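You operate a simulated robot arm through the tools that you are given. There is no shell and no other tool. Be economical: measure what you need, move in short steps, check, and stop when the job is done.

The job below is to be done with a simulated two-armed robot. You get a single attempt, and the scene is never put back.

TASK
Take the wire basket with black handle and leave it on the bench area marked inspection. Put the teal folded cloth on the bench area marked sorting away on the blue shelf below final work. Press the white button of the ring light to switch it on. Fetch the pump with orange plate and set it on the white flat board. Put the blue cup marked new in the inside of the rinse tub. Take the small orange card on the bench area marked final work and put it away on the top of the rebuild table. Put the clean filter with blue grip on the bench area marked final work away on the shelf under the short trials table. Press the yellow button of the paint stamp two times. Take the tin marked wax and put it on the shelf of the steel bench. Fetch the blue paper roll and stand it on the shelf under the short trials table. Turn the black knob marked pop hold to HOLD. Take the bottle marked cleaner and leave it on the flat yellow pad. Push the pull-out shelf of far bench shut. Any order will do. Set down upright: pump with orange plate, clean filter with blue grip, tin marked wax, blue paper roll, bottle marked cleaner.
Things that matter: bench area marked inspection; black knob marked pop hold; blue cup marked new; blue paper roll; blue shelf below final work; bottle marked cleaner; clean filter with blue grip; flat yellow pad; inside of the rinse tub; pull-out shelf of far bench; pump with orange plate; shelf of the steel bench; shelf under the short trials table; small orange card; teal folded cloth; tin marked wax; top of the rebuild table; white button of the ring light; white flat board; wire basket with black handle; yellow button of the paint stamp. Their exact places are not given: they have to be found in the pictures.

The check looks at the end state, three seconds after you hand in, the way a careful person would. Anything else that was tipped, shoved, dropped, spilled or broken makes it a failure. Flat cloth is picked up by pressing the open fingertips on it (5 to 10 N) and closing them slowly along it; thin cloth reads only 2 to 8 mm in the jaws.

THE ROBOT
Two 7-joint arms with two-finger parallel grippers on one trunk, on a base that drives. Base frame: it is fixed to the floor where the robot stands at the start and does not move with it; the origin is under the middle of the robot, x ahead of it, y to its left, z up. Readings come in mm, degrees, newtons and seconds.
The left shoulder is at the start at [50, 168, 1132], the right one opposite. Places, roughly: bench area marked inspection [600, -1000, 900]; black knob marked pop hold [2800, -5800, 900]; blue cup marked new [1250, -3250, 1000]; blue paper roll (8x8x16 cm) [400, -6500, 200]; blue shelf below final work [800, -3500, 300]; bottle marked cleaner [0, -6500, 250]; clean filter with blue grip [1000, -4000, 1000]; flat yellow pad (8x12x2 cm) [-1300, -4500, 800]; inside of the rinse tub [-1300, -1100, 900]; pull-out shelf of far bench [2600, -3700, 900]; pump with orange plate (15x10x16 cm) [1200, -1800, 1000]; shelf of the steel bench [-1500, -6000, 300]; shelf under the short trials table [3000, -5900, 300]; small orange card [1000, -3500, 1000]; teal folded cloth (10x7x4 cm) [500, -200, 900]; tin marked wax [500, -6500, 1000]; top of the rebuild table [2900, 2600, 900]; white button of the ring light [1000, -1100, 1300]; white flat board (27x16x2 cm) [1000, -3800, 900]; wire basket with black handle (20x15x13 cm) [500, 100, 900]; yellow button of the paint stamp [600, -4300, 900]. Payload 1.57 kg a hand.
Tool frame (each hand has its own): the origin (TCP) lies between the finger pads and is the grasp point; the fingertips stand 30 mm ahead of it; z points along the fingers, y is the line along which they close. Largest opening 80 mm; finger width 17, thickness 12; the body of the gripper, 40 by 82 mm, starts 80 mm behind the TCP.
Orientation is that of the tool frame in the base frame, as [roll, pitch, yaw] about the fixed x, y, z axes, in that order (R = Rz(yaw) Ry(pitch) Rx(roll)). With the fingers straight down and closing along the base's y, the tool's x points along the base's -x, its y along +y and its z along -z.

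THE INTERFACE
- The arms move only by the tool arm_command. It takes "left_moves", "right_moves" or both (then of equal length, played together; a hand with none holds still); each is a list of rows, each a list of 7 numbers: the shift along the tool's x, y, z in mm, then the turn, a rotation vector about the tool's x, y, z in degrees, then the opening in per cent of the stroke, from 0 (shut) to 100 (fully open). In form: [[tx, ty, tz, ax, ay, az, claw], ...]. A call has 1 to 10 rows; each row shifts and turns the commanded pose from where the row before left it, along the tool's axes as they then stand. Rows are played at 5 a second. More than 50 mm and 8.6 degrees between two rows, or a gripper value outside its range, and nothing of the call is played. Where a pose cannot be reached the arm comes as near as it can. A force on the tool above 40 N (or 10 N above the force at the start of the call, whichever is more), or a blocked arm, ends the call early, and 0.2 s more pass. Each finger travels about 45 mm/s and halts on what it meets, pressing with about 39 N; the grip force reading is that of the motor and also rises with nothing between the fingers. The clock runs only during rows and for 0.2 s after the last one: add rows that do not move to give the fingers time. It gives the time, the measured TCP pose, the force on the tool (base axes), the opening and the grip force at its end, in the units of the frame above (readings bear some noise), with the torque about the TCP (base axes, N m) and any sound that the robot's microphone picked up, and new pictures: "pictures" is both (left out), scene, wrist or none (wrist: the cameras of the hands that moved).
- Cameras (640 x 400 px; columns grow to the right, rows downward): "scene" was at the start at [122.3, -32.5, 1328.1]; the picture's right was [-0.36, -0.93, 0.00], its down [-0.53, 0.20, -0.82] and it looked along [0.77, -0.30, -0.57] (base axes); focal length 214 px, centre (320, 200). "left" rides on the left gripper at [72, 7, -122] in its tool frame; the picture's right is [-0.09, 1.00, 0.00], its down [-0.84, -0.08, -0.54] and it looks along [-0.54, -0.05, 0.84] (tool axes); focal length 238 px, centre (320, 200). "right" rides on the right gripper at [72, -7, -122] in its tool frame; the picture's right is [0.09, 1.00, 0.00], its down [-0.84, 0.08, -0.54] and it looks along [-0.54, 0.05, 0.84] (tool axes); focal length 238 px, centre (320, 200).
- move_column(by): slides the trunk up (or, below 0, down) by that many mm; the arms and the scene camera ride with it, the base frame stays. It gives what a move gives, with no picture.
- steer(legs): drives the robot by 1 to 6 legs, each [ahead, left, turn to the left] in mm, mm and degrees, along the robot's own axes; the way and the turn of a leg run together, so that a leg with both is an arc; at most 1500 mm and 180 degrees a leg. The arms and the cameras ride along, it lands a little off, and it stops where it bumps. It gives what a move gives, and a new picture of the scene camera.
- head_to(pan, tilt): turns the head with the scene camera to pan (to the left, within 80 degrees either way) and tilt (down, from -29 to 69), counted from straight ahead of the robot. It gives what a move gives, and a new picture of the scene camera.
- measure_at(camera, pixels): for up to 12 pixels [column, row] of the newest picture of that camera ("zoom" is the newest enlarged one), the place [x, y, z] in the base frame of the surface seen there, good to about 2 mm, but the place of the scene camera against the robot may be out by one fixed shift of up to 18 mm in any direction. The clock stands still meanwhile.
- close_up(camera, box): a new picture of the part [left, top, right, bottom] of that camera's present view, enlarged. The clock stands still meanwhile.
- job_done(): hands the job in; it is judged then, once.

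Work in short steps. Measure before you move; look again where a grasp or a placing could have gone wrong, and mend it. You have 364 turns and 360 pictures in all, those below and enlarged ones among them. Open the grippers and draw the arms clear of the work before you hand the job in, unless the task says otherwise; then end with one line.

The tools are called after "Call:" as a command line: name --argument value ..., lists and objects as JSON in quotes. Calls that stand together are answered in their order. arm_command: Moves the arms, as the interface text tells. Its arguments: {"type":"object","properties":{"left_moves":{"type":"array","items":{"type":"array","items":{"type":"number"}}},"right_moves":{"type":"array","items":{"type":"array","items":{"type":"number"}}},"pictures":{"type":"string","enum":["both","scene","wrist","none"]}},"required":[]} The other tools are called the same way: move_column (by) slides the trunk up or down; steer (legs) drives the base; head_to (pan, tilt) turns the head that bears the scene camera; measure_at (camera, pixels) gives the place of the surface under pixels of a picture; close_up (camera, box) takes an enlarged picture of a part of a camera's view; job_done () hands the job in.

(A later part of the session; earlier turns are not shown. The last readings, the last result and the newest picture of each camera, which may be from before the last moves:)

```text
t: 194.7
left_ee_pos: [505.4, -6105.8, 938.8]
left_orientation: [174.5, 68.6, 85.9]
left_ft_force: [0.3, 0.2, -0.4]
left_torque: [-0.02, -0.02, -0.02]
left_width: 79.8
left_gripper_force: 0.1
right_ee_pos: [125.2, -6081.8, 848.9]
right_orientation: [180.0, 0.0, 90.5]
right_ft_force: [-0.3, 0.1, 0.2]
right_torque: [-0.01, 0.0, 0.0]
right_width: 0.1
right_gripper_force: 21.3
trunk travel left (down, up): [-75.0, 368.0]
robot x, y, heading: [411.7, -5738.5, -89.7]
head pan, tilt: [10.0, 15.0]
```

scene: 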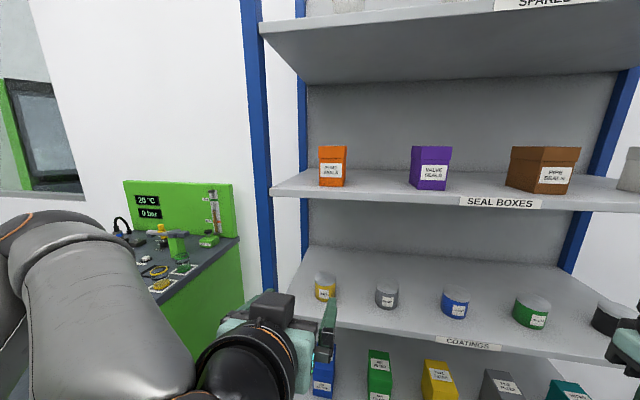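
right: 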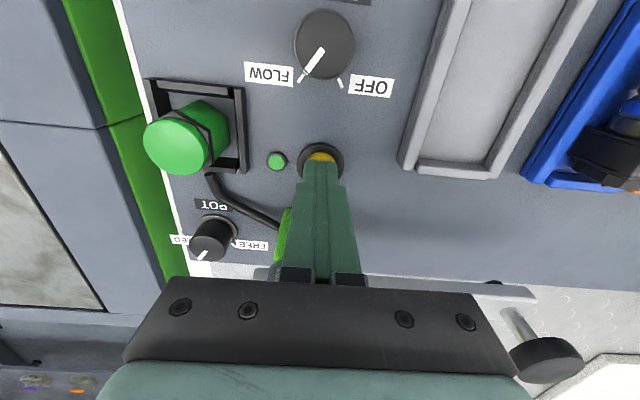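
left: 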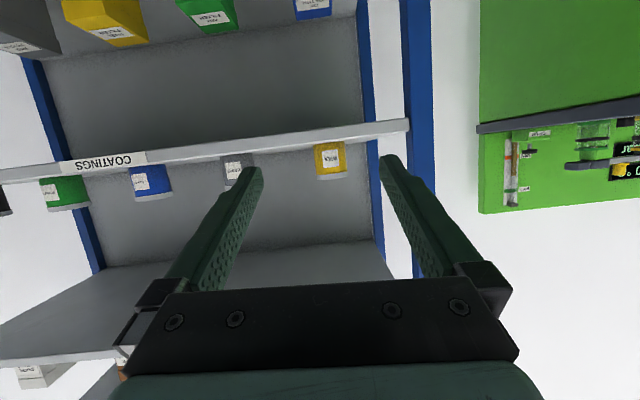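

Measure the tin again and pull the right hand further back.

Call:
measure_at --camera "left" --pixels '[[331, 155], [317, 165], [345, 160], [331, 147], [331, 175], [331, 141]]'

Call:
arm_command --right_moves '[[40, 0, 0, 0, 0, 0, 0], [40, 0, 0, 0, 0, 0, 0], [20, 0, 0, 0, 0, 0, 0]]' --pictures "none"

```text
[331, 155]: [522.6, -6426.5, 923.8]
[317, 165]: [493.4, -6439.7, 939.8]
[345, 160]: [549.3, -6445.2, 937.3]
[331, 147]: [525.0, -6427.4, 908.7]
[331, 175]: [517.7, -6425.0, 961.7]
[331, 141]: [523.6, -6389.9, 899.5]
```

```text
t: 195.5
left_ee_pos: [504.2, -6105.2, 938.7]
left_orientation: [174.5, 68.6, 85.9]
left_ft_force: [0.0, 0.2, -0.2]
left_torque: [0.0, -0.02, 0.02]
left_width: 79.8
left_gripper_force: 0.0
right_ee_pos: [123.6, -5982.7, 848.8]
right_orientation: [180.0, -0.1, 90.5]
right_ft_force: [0.3, -0.3, -0.4]
right_torque: [0.03, 0.01, -0.02]
right_width: 0.0
right_gripper_force: 21.4
trunk travel left (down, up): [-75.0, 368.0]
robot x, y, heading: [411.0, -5740.2, -89.3]
head pan, tilt: [10.0, 15.0]
```

Tin centre (521,−6455). Drive ahead 250 with 15 mm left.

Call:
steer --legs '[[250, 15, 0]]'

Call:
arm_command --left_moves '[[0, 0, 0, 0, 0, 0, 100]]' --pictures "wrist"

```text
t: 197.3
left_ee_pos: [518.3, -6349.1, 938.7]
left_orientation: [174.4, 68.6, 85.6]
left_ft_force: [-0.5, -0.1, 0.2]
left_torque: [0.03, 0.02, -0.02]
left_width: 79.9
left_gripper_force: 0.0
right_ee_pos: [138.3, -6225.4, 849.8]
right_orientation: [180.0, 0.0, 90.3]
right_ft_force: [0.2, 0.1, -0.2]
right_torque: [-0.03, 0.02, -0.03]
right_width: 0.1
right_gripper_force: 21.6
trunk travel left (down, up): [-75.0, 368.0]
robot x, y, heading: [428.1, -5988.5, -90.1]
head pan, tilt: [10.0, 15.0]
```

scene: 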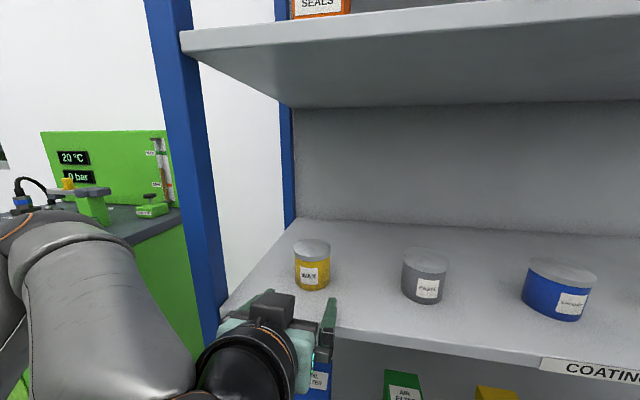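

```text
t: 197.7
left_ee_pos: [519.6, -6350.2, 938.6]
left_orientation: [174.5, 68.6, 85.5]
left_ft_force: [0.0, -0.9, -1.0]
left_torque: [0.01, 0.04, 0.01]
left_width: 79.8
left_gripper_force: 0.0
right_ee_pos: [138.5, -6225.9, 849.5]
right_orientation: [-179.9, -0.1, 90.3]
right_ft_force: [-0.5, 0.5, -0.2]
right_torque: [-0.03, -0.01, -0.04]
right_width: 0.2
right_gripper_force: 21.0
trunk travel left (down, up): [-75.0, 368.0]
robot x, y, heading: [428.9, -5988.2, -90.0]
head pan, tilt: [10.0, 15.0]
```

left: 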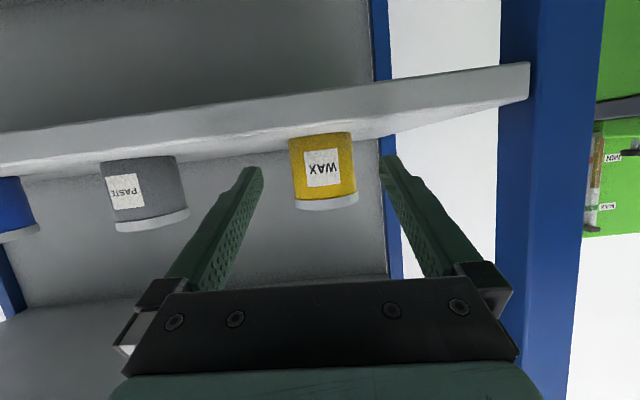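

Tin sits between the fingers. Check the clearance to the blue post.

Call:
measure_at --camera "left" --pixels '[[510, 200], [505, 120], [325, 165], [291, 175], [355, 175], [325, 205]]'

Call:
arm_command --left_moves '[[-11, 0, 28, 0, 0, 0, 100], [-11, 0, 28, 0, 0, 0, 100], [-8, 0, 20, 0, 0, 0, 100], [0, 0, 0, 0, 0, 0, 100]]' --pictures "wrist"

```text
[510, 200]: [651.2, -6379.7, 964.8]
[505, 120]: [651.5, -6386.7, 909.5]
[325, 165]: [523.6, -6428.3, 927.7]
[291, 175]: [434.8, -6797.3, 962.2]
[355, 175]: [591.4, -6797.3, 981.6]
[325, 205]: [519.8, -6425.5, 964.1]
```

```text
t: 198.7
left_ee_pos: [519.4, -6432.1, 939.6]
left_orientation: [174.5, 68.6, 85.5]
left_ft_force: [-0.9, 0.1, 0.6]
left_torque: [0.0, -0.02, 0.01]
left_width: 80.2
left_gripper_force: 0.1
right_ee_pos: [138.3, -6226.7, 850.7]
right_orientation: [180.0, -0.2, 90.2]
right_ft_force: [-0.2, 0.7, -1.2]
right_torque: [0.01, -0.02, 0.03]
right_width: 0.0
right_gripper_force: 21.0
trunk travel left (down, up): [-75.0, 368.0]
robot x, y, heading: [427.9, -5984.0, -89.6]
head pan, tilt: [10.0, 15.0]
```

left: 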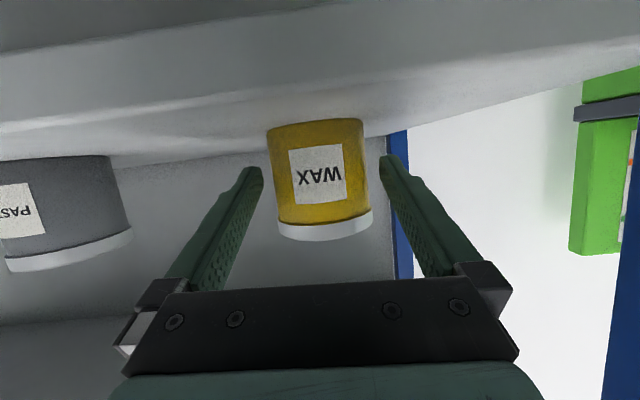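

Advance 22 mm more, close on the tin, then lift 30 mm.

Call:
arm_command --left_moves '[[-6, 2, 22, 0, 0, 0, 100], [0, 0, 0, 0, 0, 0, 60], [0, 0, 0, 0, 0, 0, 30], [0, 0, 0, 0, 0, 0, 20], [0, 0, 0, 0, 0, 0, 20], [0, 0, 0, 0, 0, 0, 20], [-14, 0, -5.5, 0, 0, 0, 20], [-14, 0, -5.5, 0, 0, 0, 20]]' --pictures "wrist"

```text
t: 200.5
left_ee_pos: [520.5, -6454.0, 966.0]
left_orientation: [174.5, 68.6, 85.5]
left_ft_force: [-0.3, 0.6, -1.7]
left_torque: [-0.02, 0.02, 0.01]
left_width: 66.4
left_gripper_force: 38.8
right_ee_pos: [137.9, -6225.7, 849.8]
right_orientation: [-180.0, -0.2, 90.2]
right_ft_force: [-0.3, 0.0, 0.4]
right_torque: [0.02, 0.01, -0.03]
right_width: 0.0
right_gripper_force: 21.1
trunk travel left (down, up): [-75.0, 368.0]
robot x, y, heading: [428.6, -5985.8, -90.1]
head pan, tilt: [10.0, 15.0]
```

left: 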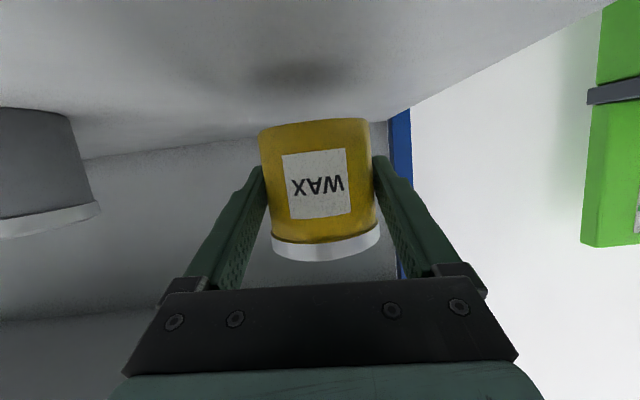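

Tin is held. Back the robot out.

Call:
steer --legs '[[-380, 0, 0]]'

Call:
head_to --pan -25 --tilt 30

```text
t: 202.9
left_ee_pos: [521.1, -6077.0, 967.0]
left_orientation: [174.4, 68.4, 85.7]
left_ft_force: [-0.3, 0.9, -1.4]
left_torque: [0.01, -0.02, 0.02]
left_width: 66.0
left_gripper_force: 39.1
right_ee_pos: [137.1, -5848.8, 850.1]
right_orientation: [-180.0, -0.1, 90.4]
right_ft_force: [0.8, -0.2, 0.0]
right_torque: [0.01, 0.0, 0.0]
right_width: 0.0
right_gripper_force: 21.2
trunk travel left (down, up): [-75.0, 368.0]
robot x, y, heading: [424.7, -5607.7, -90.0]
head pan, tilt: [10.0, 15.0]
```

scene: 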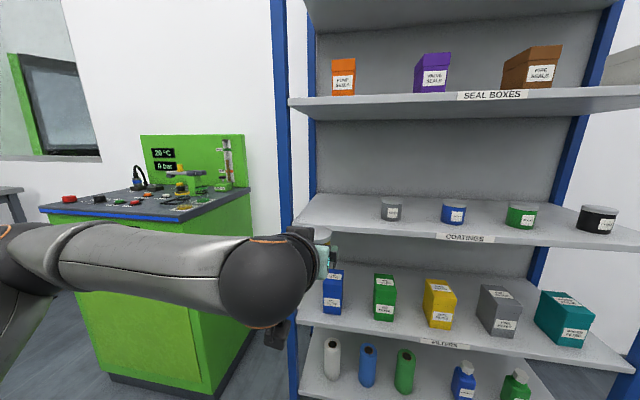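

```text
t: 203.9
left_ee_pos: [520.1, -6076.3, 965.4]
left_orientation: [174.5, 68.5, 85.7]
left_ft_force: [-0.6, -1.1, -2.0]
left_torque: [0.03, 0.03, -0.01]
left_width: 66.2
left_gripper_force: 38.6
right_ee_pos: [136.6, -5849.6, 848.1]
right_orientation: [179.9, -0.1, 90.4]
right_ft_force: [-0.5, 0.0, 0.2]
right_torque: [-0.02, 0.02, 0.0]
right_width: 0.0
right_gripper_force: 21.3
trunk travel left (down, up): [-75.0, 368.0]
robot x, y, heading: [427.9, -5610.3, -89.9]
head pan, tilt: [-25.0, 30.0]
```

scene: 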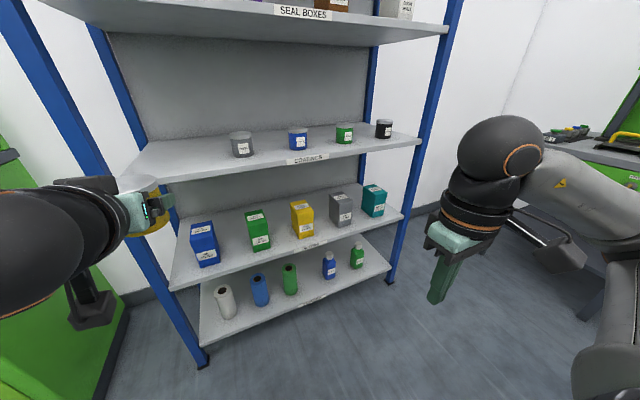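

Bring the right hand into the low branch: out to the right side, then down, with the trunk at its lowest.

Call:
move_column --by -70

Call:
arm_command --right_moves '[[13, -42, 0, 0, 0, 0, 0], [13, -42, 0, 0, 0, 0, 0], [13, -42, 0, 0, 0, 0, 30], [13, -42, 0, 0, 0, 0, 60], [13, -42, 0, 0, 0, 0, 100], [13, -42, 0, 0, 0, 0, 100], [13, -42, 20, 0, 0, 0, 100], [0, 0, 45, 0, 0, 0, 100], [0, 0, 45, 0, 0, 0, 100], [0, 0, 45, 0, 0, 0, 100]]' --pictures "none"

Call:
arm_command --right_moves '[[0, 0, 45, 0, 0, 0, 100], [0, 0, 45, 0, 0, 0, 100], [0, 0, 45, 0, 0, 0, 100], [0, 0, 45, 0, 0, 0, 100], [0, 0, 45, 0, 0, 0, 100], [0, 0, 45, 0, 0, 0, 100], [0, 0, 45, 0, 0, 0, 100], [0, 0, 45, 0, 0, 0, 100], [0, 0, 0, 0, 0, 0, 100]]' --pictures "scene"

```text
t: 205.0
left_ee_pos: [520.0, -6077.6, 897.1]
left_orientation: [174.4, 68.6, 85.7]
left_ft_force: [0.1, 0.2, -2.0]
left_torque: [0.02, 0.03, 0.01]
left_width: 66.0
left_gripper_force: 38.5
right_ee_pos: [137.0, -5848.3, 780.3]
right_orientation: [180.0, -0.1, 90.3]
right_ft_force: [0.5, -0.2, 0.4]
right_torque: [-0.01, -0.05, 0.04]
right_width: 0.0
right_gripper_force: 21.4
trunk travel left (down, up): [-5.0, 438.0]
robot x, y, heading: [424.2, -5608.0, -89.9]
head pan, tilt: [-25.0, 30.0]
```

```text
t: 207.2
left_ee_pos: [520.7, -6076.5, 895.8]
left_orientation: [174.5, 68.5, 85.7]
left_ft_force: [-0.1, 0.4, -1.9]
left_torque: [0.01, 0.02, -0.01]
left_width: 66.1
left_gripper_force: 38.7
right_ee_pos: [-50.3, -5870.8, 604.8]
right_orientation: [-179.9, 0.1, 90.6]
right_ft_force: [0.1, 0.2, -0.5]
right_torque: [-0.01, -0.02, 0.01]
right_width: 79.6
right_gripper_force: 0.0
right hand out of reach, approached as far as the arm can: row 1, 2, 3, 4, 5, 6
trunk travel left (down, up): [-5.0, 438.0]
robot x, y, heading: [424.8, -5607.1, -89.5]
head pan, tilt: [-25.0, 30.0]
```

```text
t: 209.2
left_ee_pos: [521.7, -6074.5, 896.4]
left_orientation: [174.4, 68.4, 85.7]
left_ft_force: [0.2, -0.5, -1.5]
left_torque: [0.03, -0.04, -0.02]
left_width: 65.8
left_gripper_force: 39.4
right_ee_pos: [-48.4, -5869.3, 246.7]
right_orientation: [180.0, -0.1, 90.5]
right_ft_force: [-0.5, -0.5, 0.2]
right_torque: [0.02, -0.04, -0.01]
right_width: 79.9
right_gripper_force: 0.0
trunk travel left (down, up): [-5.0, 438.0]
robot x, y, heading: [429.1, -5608.6, -89.9]
head pan, tilt: [-25.0, 30.0]
```

scene: 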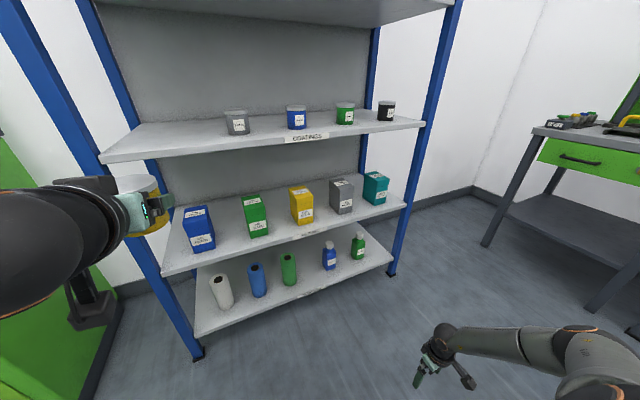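

Low branch reached at z 247. Now pitch the fingers forward here.

Call:
arm_command --right_moves '[[0, 0, 0, 0, -8, 0, 100], [0, 0, 0, 0, -8, 0, 100], [0, 0, 0, 0, -8, 0, 100], [0, 0, 0, 0, -8, 0, 100], [0, 0, 0, 0, -8, 0, 100], [0, 0, 0, 0, -8, 0, 100], [0, 0, 0, 0, -8, 0, 100], [0, 0, 0, 0, -8, 0, 100], [0, 0, 0, 0, -8, 0, 100]]' --pictures "both"

```text
t: 211.2
left_ee_pos: [520.6, -6077.4, 896.1]
left_orientation: [174.6, 68.4, 85.8]
left_ft_force: [-0.1, 0.8, -2.5]
left_torque: [-0.02, 0.0, 0.03]
left_width: 66.0
left_gripper_force: 38.9
right_ee_pos: [-48.7, -5871.0, 246.3]
right_orientation: [-180.0, 72.0, 90.5]
right_ft_force: [-0.5, 0.2, -1.2]
right_torque: [0.05, 0.01, 0.0]
right_width: 79.9
right_gripper_force: 0.1
trunk travel left (down, up): [-5.0, 438.0]
robot x, y, heading: [425.7, -5608.3, -90.0]
head pan, tilt: [-25.0, 30.0]
```

scene: 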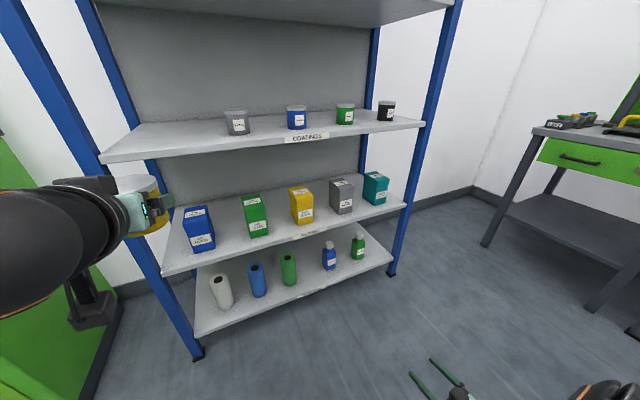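
right: 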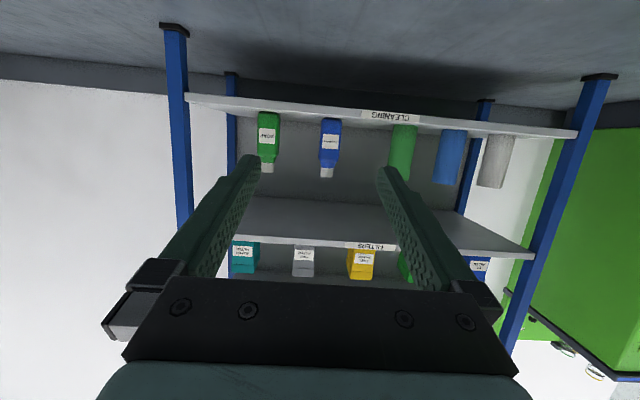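

Excellent — fully reachable. Measure the CLEANER bottle and blue roll in this view.

Call:
measure_at --camera "right" --pixels '[[331, 145], [320, 145], [340, 145], [329, 120], [327, 175], [450, 155], [436, 155], [464, 155], [452, 180], [331, 110]]'

```text
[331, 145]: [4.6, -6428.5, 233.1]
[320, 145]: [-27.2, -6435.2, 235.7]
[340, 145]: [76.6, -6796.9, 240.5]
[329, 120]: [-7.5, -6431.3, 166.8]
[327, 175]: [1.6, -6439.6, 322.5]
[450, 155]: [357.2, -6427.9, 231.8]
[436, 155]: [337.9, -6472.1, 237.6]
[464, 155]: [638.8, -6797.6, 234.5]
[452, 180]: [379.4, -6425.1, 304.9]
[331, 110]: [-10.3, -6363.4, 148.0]
```

The tin in the left hand would collide with the shelf unit while I take the bottle, so I deliver the tin first. Look right for the steel bench.

Call:
head_to --pan -70 --tilt 20

Call:
close_up --camera "scene" --box '[150, 100, 640, 400]'

```text
t: 212.3
left_ee_pos: [519.9, -6076.0, 896.4]
left_orientation: [174.4, 68.5, 85.7]
left_ft_force: [0.5, -0.2, -1.9]
left_torque: [0.01, 0.01, 0.0]
left_width: 66.1
left_gripper_force: 39.0
right_ee_pos: [-47.4, -5870.0, 245.6]
right_orientation: [180.0, 71.9, 90.4]
right_ft_force: [-0.4, 0.1, -0.4]
right_torque: [0.01, 0.02, 0.0]
right_width: 79.8
right_gripper_force: 0.0
trunk travel left (down, up): [-5.0, 438.0]
robot x, y, heading: [426.2, -5610.8, -90.0]
head pan, tilt: [-70.0, 20.0]
```

scene: 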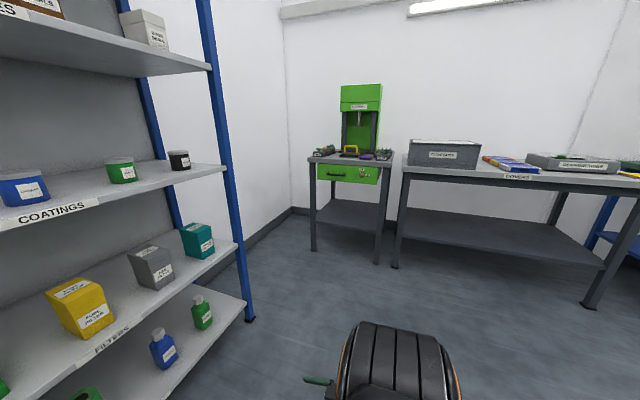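

```text
1.31 times, centred on (395, 250) of scene
```

zoom: 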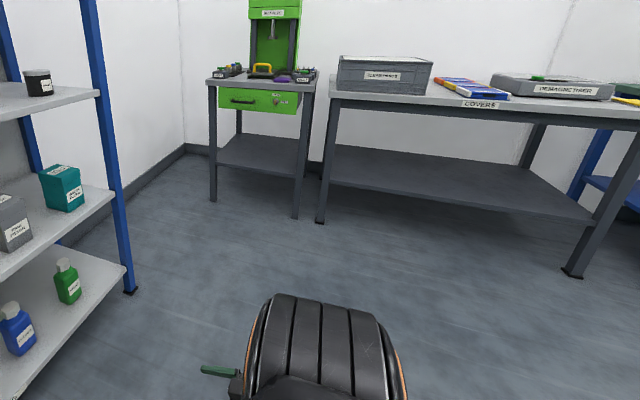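

Call:
measure_at --camera "scene" --pixels '[[350, 215], [375, 262], [314, 250], [460, 225], [396, 265], [590, 305], [520, 240], [440, 208], [405, 175], [350, 228]]'

```text
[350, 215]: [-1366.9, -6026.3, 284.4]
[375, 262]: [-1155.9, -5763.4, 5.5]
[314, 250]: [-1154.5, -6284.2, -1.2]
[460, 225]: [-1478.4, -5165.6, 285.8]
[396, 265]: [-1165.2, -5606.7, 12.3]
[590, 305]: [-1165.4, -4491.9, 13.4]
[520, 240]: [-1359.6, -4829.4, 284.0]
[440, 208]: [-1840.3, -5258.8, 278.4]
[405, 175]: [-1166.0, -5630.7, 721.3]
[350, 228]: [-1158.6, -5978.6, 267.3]
```

The small stand with the green drawer is at y −5763…−6284 with its shelf at z≈298 — that fits "steel bench" [−1500,−6000,300]. Drive there and turn to face it.

Call:
steer --legs '[[0, -750, 0], [0, 0, -90]]'

Call:
head_to --pan 15 --tilt 20

Call:
close_up --camera "scene" --box '[200, 80, 520, 340]'

```text
t: 220.3
left_ee_pos: [-792.1, -5697.8, 895.8]
left_orientation: [174.6, 68.6, -5.7]
left_ft_force: [-0.6, -0.1, -1.4]
left_torque: [-0.03, 0.03, 0.0]
left_width: 66.3
left_gripper_force: 39.3
right_ee_pos: [-572.3, -5132.6, 246.0]
right_orientation: [-179.9, 71.9, -0.7]
right_ft_force: [0.3, 0.4, 0.1]
right_torque: [-0.01, 0.02, 0.01]
right_width: 79.9
right_gripper_force: 0.0
trunk travel left (down, up): [-5.0, 438.0]
robot x, y, heading: [-320.3, -5615.3, 178.8]
head pan, tilt: [-70.0, 20.0]
```

scene: 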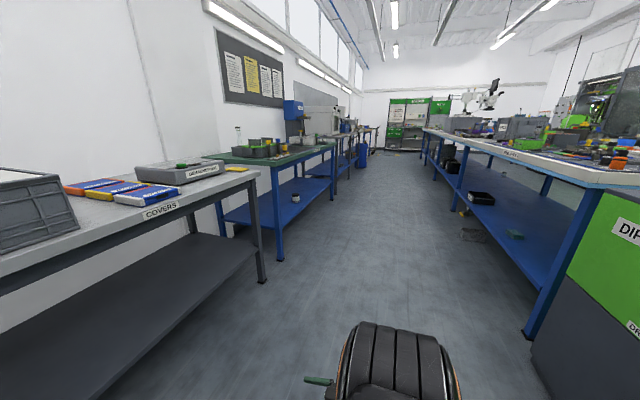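

```text
t: 221.9
left_ee_pos: [-791.2, -5698.0, 896.7]
left_orientation: [174.5, 68.6, -5.5]
left_ft_force: [-0.9, -0.5, -1.8]
left_torque: [0.0, -0.01, 0.0]
left_width: 66.1
left_gripper_force: 39.0
right_ee_pos: [-573.6, -5133.1, 246.3]
right_orientation: [-179.8, 71.9, -0.8]
right_ft_force: [0.2, 0.1, -0.6]
right_torque: [-0.01, -0.01, -0.01]
right_width: 79.8
right_gripper_force: 0.1
trunk travel left (down, up): [-5.0, 438.0]
robot x, y, heading: [-321.8, -5617.7, 178.8]
head pan, tilt: [15.0, 20.0]
```

scene: 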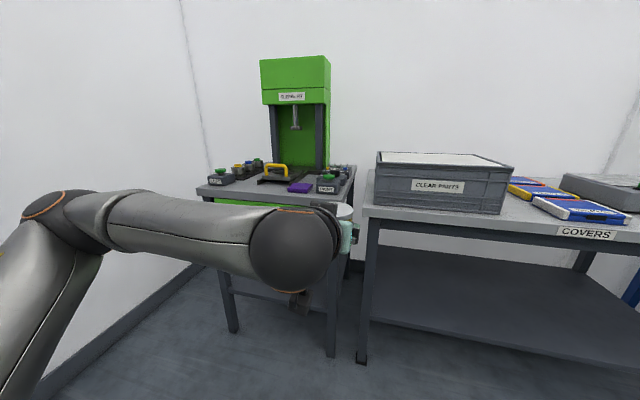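

```text
1.54 times, centred on (360, 210) of scene
```

zoom: 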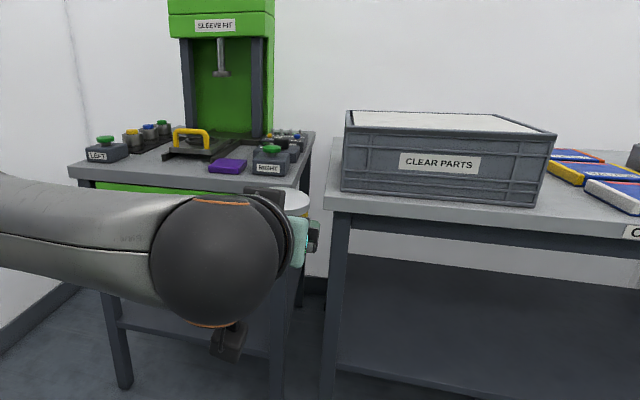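

Now bring the left hand (with the tin kept level) out to the left side, as preparation for going low.

Call:
arm_command --left_moves '[[9, 42, -18, 0, 0, 0, 20], [9, 42, -18, 0, 0, 0, 20], [9, 42, -18, 0, 0, 0, 20], [9, 42, -18, 0, 0, 0, 20], [9, 42, -18, 0, 0, 0, 20], [9, 42, -18, 0, 0, 0, 20], [9, 42, -18, 0, 0, 0, 20], [9, 42, -18, 0, 0, 0, 20], [9, 42, -18, 0, 0, 0, 20]]' --pictures "scene"

```text
t: 223.9
left_ee_pos: [-631.6, -6080.5, 907.6]
left_orientation: [175.6, 68.6, -4.7]
left_ft_force: [0.6, 0.3, -0.6]
left_torque: [0.01, 0.0, 0.03]
left_width: 65.7
left_gripper_force: 39.3
left hand out of reach, approached as far as the arm can: row 3, 4, 5, 9
right_ee_pos: [-572.8, -5133.7, 246.6]
right_orientation: [179.9, 71.9, -0.7]
right_ft_force: [0.1, 0.0, -0.1]
right_torque: [-0.01, 0.01, 0.0]
right_width: 79.9
right_gripper_force: 0.1
trunk travel left (down, up): [-5.0, 438.0]
robot x, y, heading: [-322.0, -5611.6, 178.8]
head pan, tilt: [15.0, 20.0]
```

scene: 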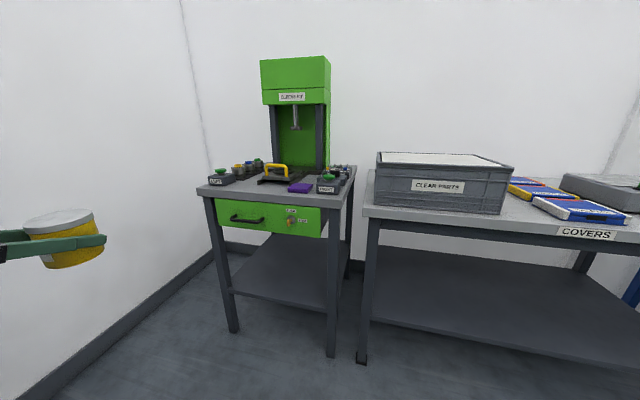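

Now straight down.

Call:
arm_command --left_moves '[[37.3, 0, 14.6, 0, 0, 0, 20], [37.3, 0, 14.6, 0, 0, 0, 20], [37.3, 0, 14.6, 0, 0, 0, 20], [37.3, 0, 14.6, 0, 0, 0, 20], [37.3, 0, 14.6, 0, 0, 0, 20], [37.3, 0, 14.6, 0, 0, 0, 20], [37.3, 0, 14.6, 0, 0, 0, 20], [37.3, 0, 14.6, 0, 0, 0, 20], [37.3, 0, 14.6, 0, 0, 0, 20], [37.3, 0, 14.6, 0, 0, 0, 20]]' --pictures "scene"

```text
t: 226.1
left_ee_pos: [-649.9, -6068.7, 553.7]
left_orientation: [174.5, 68.6, -5.7]
left_ft_force: [-0.6, -0.6, -1.9]
left_torque: [0.01, -0.02, -0.02]
left_width: 65.8
left_gripper_force: 38.8
left hand out of reach, approached as far as the arm can: row 1, 2, 3
right_ee_pos: [-572.4, -5132.9, 245.3]
right_orientation: [-179.8, 72.0, -0.8]
right_ft_force: [-0.2, 0.0, 0.4]
right_torque: [0.01, -0.01, 0.0]
right_width: 80.0
right_gripper_force: 0.1
trunk travel left (down, up): [-5.0, 438.0]
robot x, y, heading: [-321.5, -5616.8, 179.1]
head pan, tilt: [15.0, 20.0]
```

scene: 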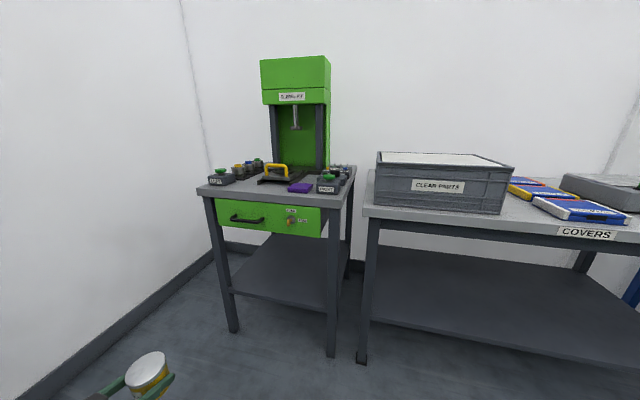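

Works. Lower further to z≈375 and pull the right hand back 150 mm.

Call:
arm_command --left_moves '[[37.3, 0, 14.6, 0, 0, 0, 20], [37.3, 0, 14.6, 0, 0, 0, 20], [37.3, 0, 14.6, 0, 0, 0, 20], [37.3, 0, 14.6, 0, 0, 0, 20], [18, 0, 7, 0, 0, 0, 20]]' --right_moves '[[12.4, 0, -38, 0, 0, 0, 100], [12.4, 0, -38, 0, 0, 0, 100], [12.4, 0, -38, 0, 0, 0, 100], [12.4, 0, -38, 0, 0, 0, 100], [0, 0, 0, 0, 0, 0, 100]]' --pictures "wrist"

```text
t: 227.3
left_ee_pos: [-612.3, -6114.6, 510.1]
left_orientation: [174.6, 68.5, -5.6]
left_ft_force: [-0.1, -0.6, -0.7]
left_torque: [-0.01, -0.02, 0.0]
left_width: 66.0
left_gripper_force: 39.3
left hand out of reach, approached as far as the arm can: row 1, 2, 3, 4, 5
right_ee_pos: [-419.3, -5149.7, 259.6]
right_orientation: [-180.0, 71.9, -0.8]
right_ft_force: [0.1, -0.6, 0.4]
right_torque: [0.01, -0.02, 0.02]
right_width: 79.8
right_gripper_force: 0.0
right hand out of reach, approached as far as the arm can: row 2, 4
trunk travel left (down, up): [-5.0, 438.0]
robot x, y, heading: [-322.4, -5614.1, 179.0]
head pan, tilt: [15.0, 20.0]
```

right: 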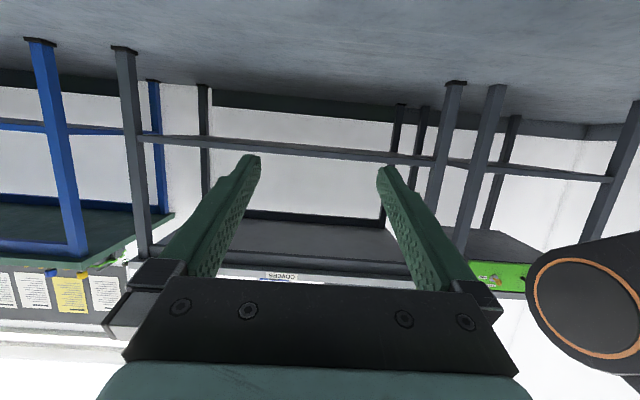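
left: 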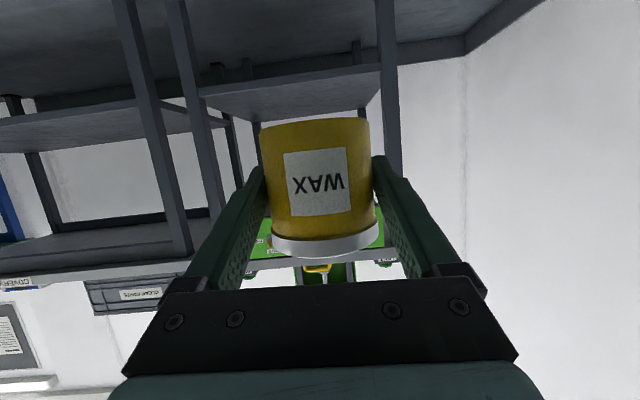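

The left hand is limited with this pitch. Untilt partly (40°), go down, then re-pitch at the low level.

Call:
arm_command --left_moves '[[0, 0, -10, 0, 8.5, 0, 20], [0, 0, -10, 0, 8.5, 0, 20], [0, 0, 0, 0, 8.5, 0, 20], [0, 0, 0, 0, 8.5, 0, 20], [0, 0, 0, 0, 8.5, 0, 20], [0, 0, 0, 0, 8.5, 0, 20], [0, 0, 0, 0, 8.5, 0, 20], [0, 0, 0, 0, 8.5, 0, 20]]' --pictures "none"

Call:
arm_command --left_moves '[[0, 0, 40, 0, 0, 0, 20], [0, 0, 40, 0, 0, 0, 20], [0, 0, 40, 0, 0, 0, 20], [0, 0, 0, 0, 0, 0, 20]]' --pictures "none"

```text
t: 229.1
left_ee_pos: [-596.3, -6115.8, 518.7]
left_orientation: [178.1, 0.5, -0.5]
left_ft_force: [0.4, 0.4, -1.7]
left_torque: [0.01, 0.01, 0.04]
left_width: 65.9
left_gripper_force: 39.1
right_ee_pos: [-420.9, -5149.4, 258.4]
right_orientation: [179.9, 71.9, -0.9]
right_ft_force: [-0.1, -0.6, -0.2]
right_torque: [-0.01, -0.01, -0.02]
right_width: 79.7
right_gripper_force: 0.0
trunk travel left (down, up): [-5.0, 438.0]
robot x, y, heading: [-319.8, -5618.0, 179.1]
head pan, tilt: [15.0, 20.0]
```

```text
t: 230.1
left_ee_pos: [-599.7, -6120.8, 397.7]
left_orientation: [178.1, 0.7, -0.5]
left_ft_force: [-0.5, 0.3, -1.6]
left_torque: [0.03, 0.0, -0.03]
left_width: 66.0
left_gripper_force: 38.5
right_ee_pos: [-420.5, -5148.2, 259.2]
right_orientation: [179.9, 71.8, -0.8]
right_ft_force: [0.2, -0.5, 0.9]
right_torque: [0.01, -0.05, 0.03]
right_width: 80.0
right_gripper_force: 0.0
trunk travel left (down, up): [-5.0, 438.0]
robot x, y, heading: [-321.6, -5616.4, 178.9]
head pan, tilt: [15.0, 20.0]
```

Down to z≈260 and re-pitch.

Call:
arm_command --left_moves '[[0, 0, 46, 0, 0, 0, 20], [0, 0, 46, 0, 0, 0, 20], [0, 0, 46, 0, -8, 0, 20], [0, 0, 0, 0, -8.5, 0, 20], [0, 0, 0, 0, -8.5, 0, 20], [0, 0, 0, 0, -8.5, 0, 20], [0, 0, 0, 0, -8.5, 0, 20], [0, 0, 0, 0, -8.5, 0, 20], [0, 0, 0, 0, -8.5, 0, 20], [0, 0, 0, 0, -8.5, 0, 20]]' --pictures "both"

```text
t: 232.3
left_ee_pos: [-599.3, -6125.6, 261.4]
left_orientation: [174.6, 68.1, -5.5]
left_ft_force: [0.9, -0.6, -1.5]
left_torque: [-0.01, -0.04, -0.02]
left_width: 65.9
left_gripper_force: 38.7
right_ee_pos: [-420.6, -5149.7, 258.2]
right_orientation: [179.9, 71.8, -0.8]
right_ft_force: [0.3, 0.2, -0.2]
right_torque: [0.0, 0.01, 0.0]
right_width: 80.1
right_gripper_force: 0.1
trunk travel left (down, up): [-5.0, 438.0]
robot x, y, heading: [-321.1, -5615.2, 179.0]
head pan, tilt: [15.0, 20.0]
```

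scene: 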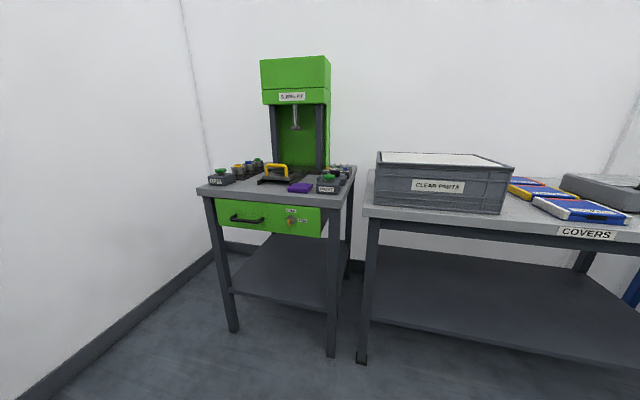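
left: 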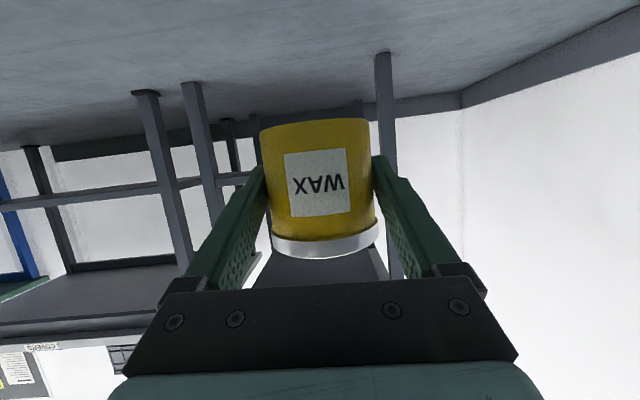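

Raise to z≈380 and extend 80 mm forward in the low branch.

Call:
arm_command --left_moves '[[-37.3, 0, -14.6, 0, 0, 0, 20], [-37.3, 0, -14.6, 0, 0, 0, 20], [-37.3, 0, -14.6, 0, 0, 0, 20], [-14.6, 0, 37.3, 0, 0, 0, 20], [-14.6, -10, 37.3, 0, 0, 0, 20], [-7, -10, 18, 0, 0, 0, 20]]' --pictures "none"

Call:
steer --legs '[[0, -95, 1], [250, 0, 0]]'

Call:
arm_command --left_moves '[[0, 0, 0, 0, 0, 0, 20]]' --pictures "wrist"

```text
t: 233.7
left_ee_pos: [-697.0, -6098.0, 377.5]
left_orientation: [174.7, 68.1, -5.5]
left_ft_force: [0.4, -0.4, -1.8]
left_torque: [-0.04, -0.01, -0.02]
left_width: 65.9
left_gripper_force: 39.7
right_ee_pos: [-420.4, -5150.0, 258.6]
right_orientation: [-180.0, 71.8, -0.8]
right_ft_force: [0.7, 0.8, -0.8]
right_torque: [0.01, 0.01, 0.0]
right_width: 79.8
right_gripper_force: 0.0
trunk travel left (down, up): [-5.0, 438.0]
robot x, y, heading: [-320.9, -5618.2, 179.1]
head pan, tilt: [15.0, 20.0]
```

```text
t: 236.2
left_ee_pos: [-933.6, -6009.0, 377.5]
left_orientation: [174.7, 67.9, -4.5]
left_ft_force: [0.0, 0.4, -2.5]
left_torque: [0.0, 0.02, 0.02]
left_width: 66.2
left_gripper_force: 39.3
right_ee_pos: [-674.6, -5053.5, 257.7]
right_orientation: [-180.0, 71.8, 0.2]
right_ft_force: [-0.1, 0.6, -0.4]
right_torque: [-0.04, 0.04, 0.0]
right_width: 80.1
right_gripper_force: 0.0
trunk travel left (down, up): [-5.0, 438.0]
robot x, y, heading: [-562.7, -5516.1, 179.9]
head pan, tilt: [15.0, 20.0]
```

scene: 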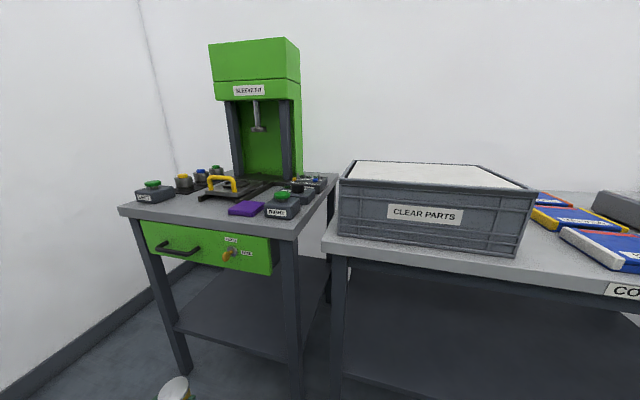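

```text
t: 236.6
left_ee_pos: [-935.5, -6007.7, 377.6]
left_orientation: [174.7, 68.0, -4.3]
left_ft_force: [0.7, 0.4, -1.8]
left_torque: [0.03, -0.01, -0.04]
left_width: 66.1
left_gripper_force: 39.0
right_ee_pos: [-673.1, -5054.7, 258.1]
right_orientation: [179.9, 71.8, 0.2]
right_ft_force: [-0.3, 0.4, -0.4]
right_torque: [0.01, -0.06, 0.01]
right_width: 79.9
right_gripper_force: 0.0
trunk travel left (down, up): [-5.0, 438.0]
robot x, y, heading: [-565.9, -5518.4, 179.9]
head pan, tilt: [15.0, 20.0]
```

left: 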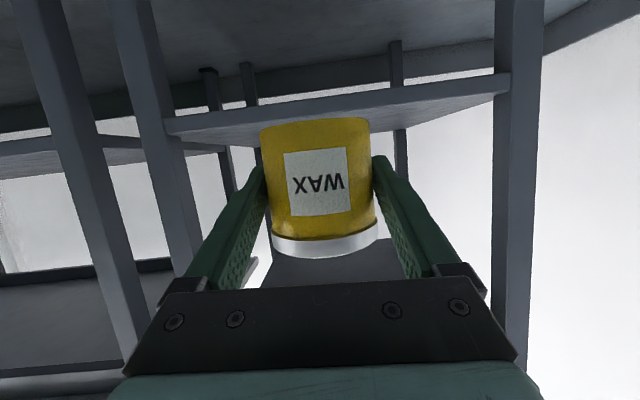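

Measure the shelf front edge and legs from the left wrist camera.

Call:
measure_at --camera "left" --pixels '[[230, 130], [230, 122], [200, 132], [450, 100], [185, 150], [505, 150], [390, 110], [400, 240]]'

```text
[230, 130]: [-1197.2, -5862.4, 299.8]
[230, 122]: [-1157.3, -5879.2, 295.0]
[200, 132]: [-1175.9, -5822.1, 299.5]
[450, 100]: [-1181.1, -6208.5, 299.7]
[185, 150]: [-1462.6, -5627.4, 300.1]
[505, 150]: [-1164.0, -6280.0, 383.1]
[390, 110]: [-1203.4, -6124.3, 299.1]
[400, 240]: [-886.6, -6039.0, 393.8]
```

Shelf at z 300, front x −1157. Drive ahead 280 mm, then check.

Call:
steer --legs '[[280, 0, 0]]'

Call:
arm_command --left_moves '[[-11, 0, 28, 0, 0, 0, 20], [0, 0, 0, 0, 0, 0, 20]]' --pictures "wrist"

```text
t: 238.6
left_ee_pos: [-1212.3, -6008.7, 377.9]
left_orientation: [174.8, 68.0, -4.2]
left_ft_force: [-0.4, 0.6, -2.1]
left_torque: [-0.01, -0.03, 0.0]
left_width: 65.9
left_gripper_force: 38.9
right_ee_pos: [-951.8, -5053.1, 258.5]
right_orientation: [180.0, 71.7, 0.3]
right_ft_force: [-0.3, -0.2, 0.4]
right_torque: [0.0, 0.01, -0.01]
right_width: 80.0
right_gripper_force: 0.0
trunk travel left (down, up): [-5.0, 438.0]
robot x, y, heading: [-843.9, -5521.6, -179.8]
head pan, tilt: [15.0, 20.0]
```

scene: 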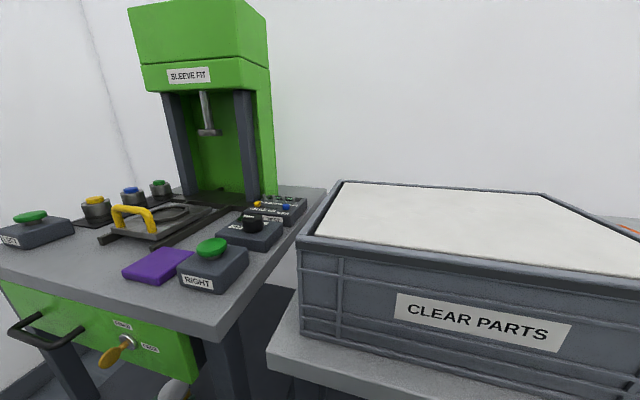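

```text
t: 239.2
left_ee_pos: [-1243.0, -6007.2, 377.8]
left_orientation: [174.7, 67.9, -4.4]
left_ft_force: [-0.2, -1.4, -2.4]
left_torque: [-0.01, 0.02, -0.04]
left_width: 65.9
left_gripper_force: 38.7
right_ee_pos: [-953.3, -5054.6, 258.4]
right_orientation: [179.9, 71.8, 0.2]
right_ft_force: [0.4, 1.2, 0.5]
right_torque: [-0.01, -0.01, -0.01]
right_width: 80.2
right_gripper_force: 0.1
trunk travel left (down, up): [-5.0, 438.0]
robot x, y, heading: [-844.7, -5517.8, -179.8]
head pan, tilt: [15.0, 20.0]
```

left: 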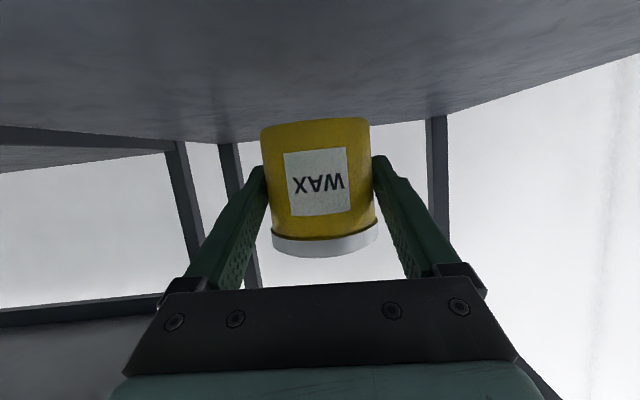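

Lower the tin onto the shelf gently.

Call:
arm_command --left_moves '[[16.5, 0, 6.5, 0, 0, 0, 20], [15, 0, 5.9, 0, 0, 0, 20], [2, 0, 0.8, 0, 0, 0, 20], [2, 0, 0.8, 0, 0, 0, 20], [0, 0, 0, 0, 0, 0, 20]]' --pictures "none"

```text
t: 240.4
left_ee_pos: [-1243.4, -6010.8, 339.1]
left_orientation: [174.7, 68.2, -4.3]
left_ft_force: [0.2, 0.1, -1.4]
left_torque: [-0.01, -0.04, 0.04]
left_width: 65.9
left_gripper_force: 38.8
right_ee_pos: [-952.5, -5054.2, 258.9]
right_orientation: [179.9, 71.8, 0.4]
right_ft_force: [0.2, -0.4, 0.8]
right_torque: [-0.01, -0.01, 0.03]
right_width: 79.9
right_gripper_force: 0.0
trunk travel left (down, up): [-5.0, 438.0]
robot x, y, heading: [-847.4, -5521.6, -179.9]
head pan, tilt: [15.0, 20.0]
```

Call:
arm_command --left_moves '[[1.5, 0, 0.6, 0, 0, 0, 20], [1.5, 0, 0.6, 0, 0, 0, 20], [1, 0, 0.4, 0, 0, 0, 20], [0, 0, 0, 0, 0, 0, 20]]' --pictures "wrist"

```text
t: 241.4
left_ee_pos: [-1245.2, -6010.8, 337.8]
left_orientation: [174.3, 68.6, -4.6]
left_ft_force: [3.3, 1.7, 18.4]
left_torque: [0.69, 0.09, -0.16]
left_width: 66.0
left_gripper_force: 38.9
right_ee_pos: [-951.9, -5053.7, 259.1]
right_orientation: [179.7, 71.9, 0.1]
right_ft_force: [-0.3, -0.1, -0.7]
right_torque: [0.01, -0.01, 0.0]
right_width: 79.9
right_gripper_force: 0.0
trunk travel left (down, up): [-5.0, 438.0]
robot x, y, heading: [-846.2, -5520.8, -179.9]
head pan, tilt: [15.0, 20.0]
```

left: 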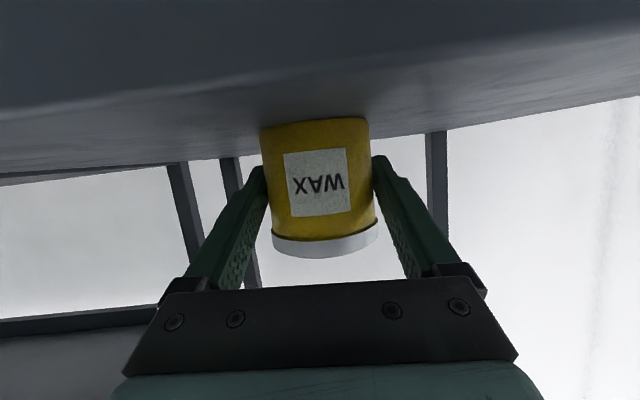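

Contact made. Ease up 1 mm and open.

Call:
arm_command --left_moves '[[-1, 0, -0.4, 0, 0, 0, 20], [0, 0, 0, 0, 0, 0, 88], [0, 0, 0, 0, 0, 0, 95], [0, 0, 0, 0, 0, 0, 100], [0, 0, 0, 0, 0, 0, 100]]' --pictures "wrist"

```text
t: 242.6
left_ee_pos: [-1241.6, -6010.8, 337.3]
left_orientation: [174.7, 68.0, -4.3]
left_ft_force: [0.1, 0.8, -0.2]
left_torque: [0.0, 0.0, 0.0]
left_width: 80.2
left_gripper_force: 0.0
right_ee_pos: [-952.9, -5055.2, 258.3]
right_orientation: [180.0, 71.7, 0.2]
right_ft_force: [-0.6, 0.5, 0.3]
right_torque: [0.0, 0.0, -0.04]
right_width: 79.7
right_gripper_force: 0.0
trunk travel left (down, up): [-5.0, 438.0]
robot x, y, heading: [-843.8, -5520.8, -179.8]
head pan, tilt: [15.0, 20.0]
```

left: 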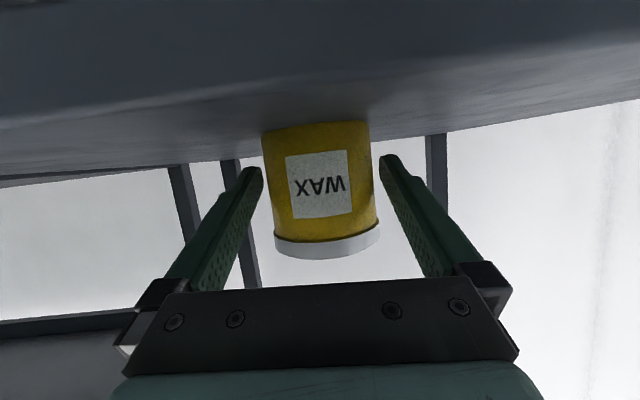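

The tin stands upright on the shelf. Back out and turn to face the shelf unit again; the left hand (low) will take the bottle.

Call:
steer --legs '[[-350, 0, 0], [0, 0, 90]]'

Call:
arm_command --left_moves '[[0, 0, 0, 0, 0, 0, 100]]' --pictures "wrist"

```text
t: 248.6
left_ee_pos: [-7.9, -5922.7, 337.0]
left_orientation: [174.7, 67.9, 84.8]
left_ft_force: [0.1, 0.0, 0.2]
left_torque: [-0.01, -0.01, 0.03]
left_width: 79.9
left_gripper_force: 0.2
right_ee_pos: [-959.3, -5618.2, 258.5]
right_orientation: [179.8, 71.8, 89.4]
right_ft_force: [0.4, 0.4, 0.2]
right_torque: [-0.01, 0.0, 0.0]
right_width: 80.0
right_gripper_force: 0.0
trunk travel left (down, up): [-5.0, 438.0]
robot x, y, heading: [-490.3, -5520.1, -90.6]
head pan, tilt: [15.0, 20.0]
```

scene: 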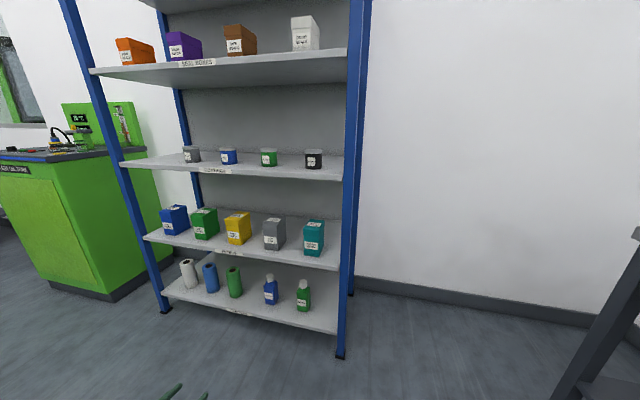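

```text
t: 249.0
left_ee_pos: [-7.9, -5922.9, 336.4]
left_orientation: [174.7, 68.0, 84.8]
left_ft_force: [0.7, -0.9, -0.2]
left_torque: [0.02, 0.02, -0.02]
left_width: 80.2
left_gripper_force: 0.1
right_ee_pos: [-960.0, -5618.4, 258.7]
right_orientation: [179.8, 71.8, 89.3]
right_ft_force: [0.1, 0.8, 0.2]
right_torque: [0.01, 0.0, 0.02]
right_width: 79.9
right_gripper_force: 0.0
trunk travel left (down, up): [-5.0, 438.0]
robot x, y, heading: [-492.5, -5524.2, -90.8]
head pan, tilt: [15.0, 20.0]
```

left: 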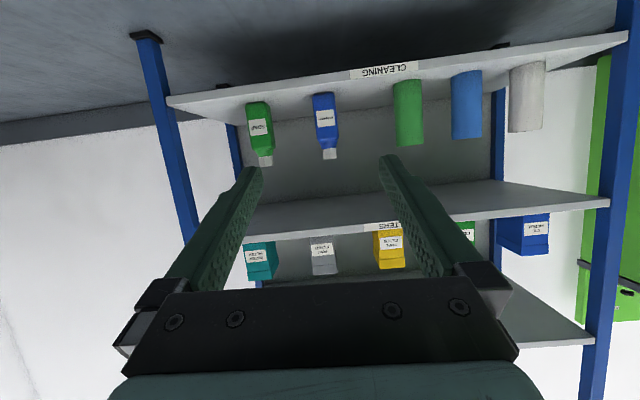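

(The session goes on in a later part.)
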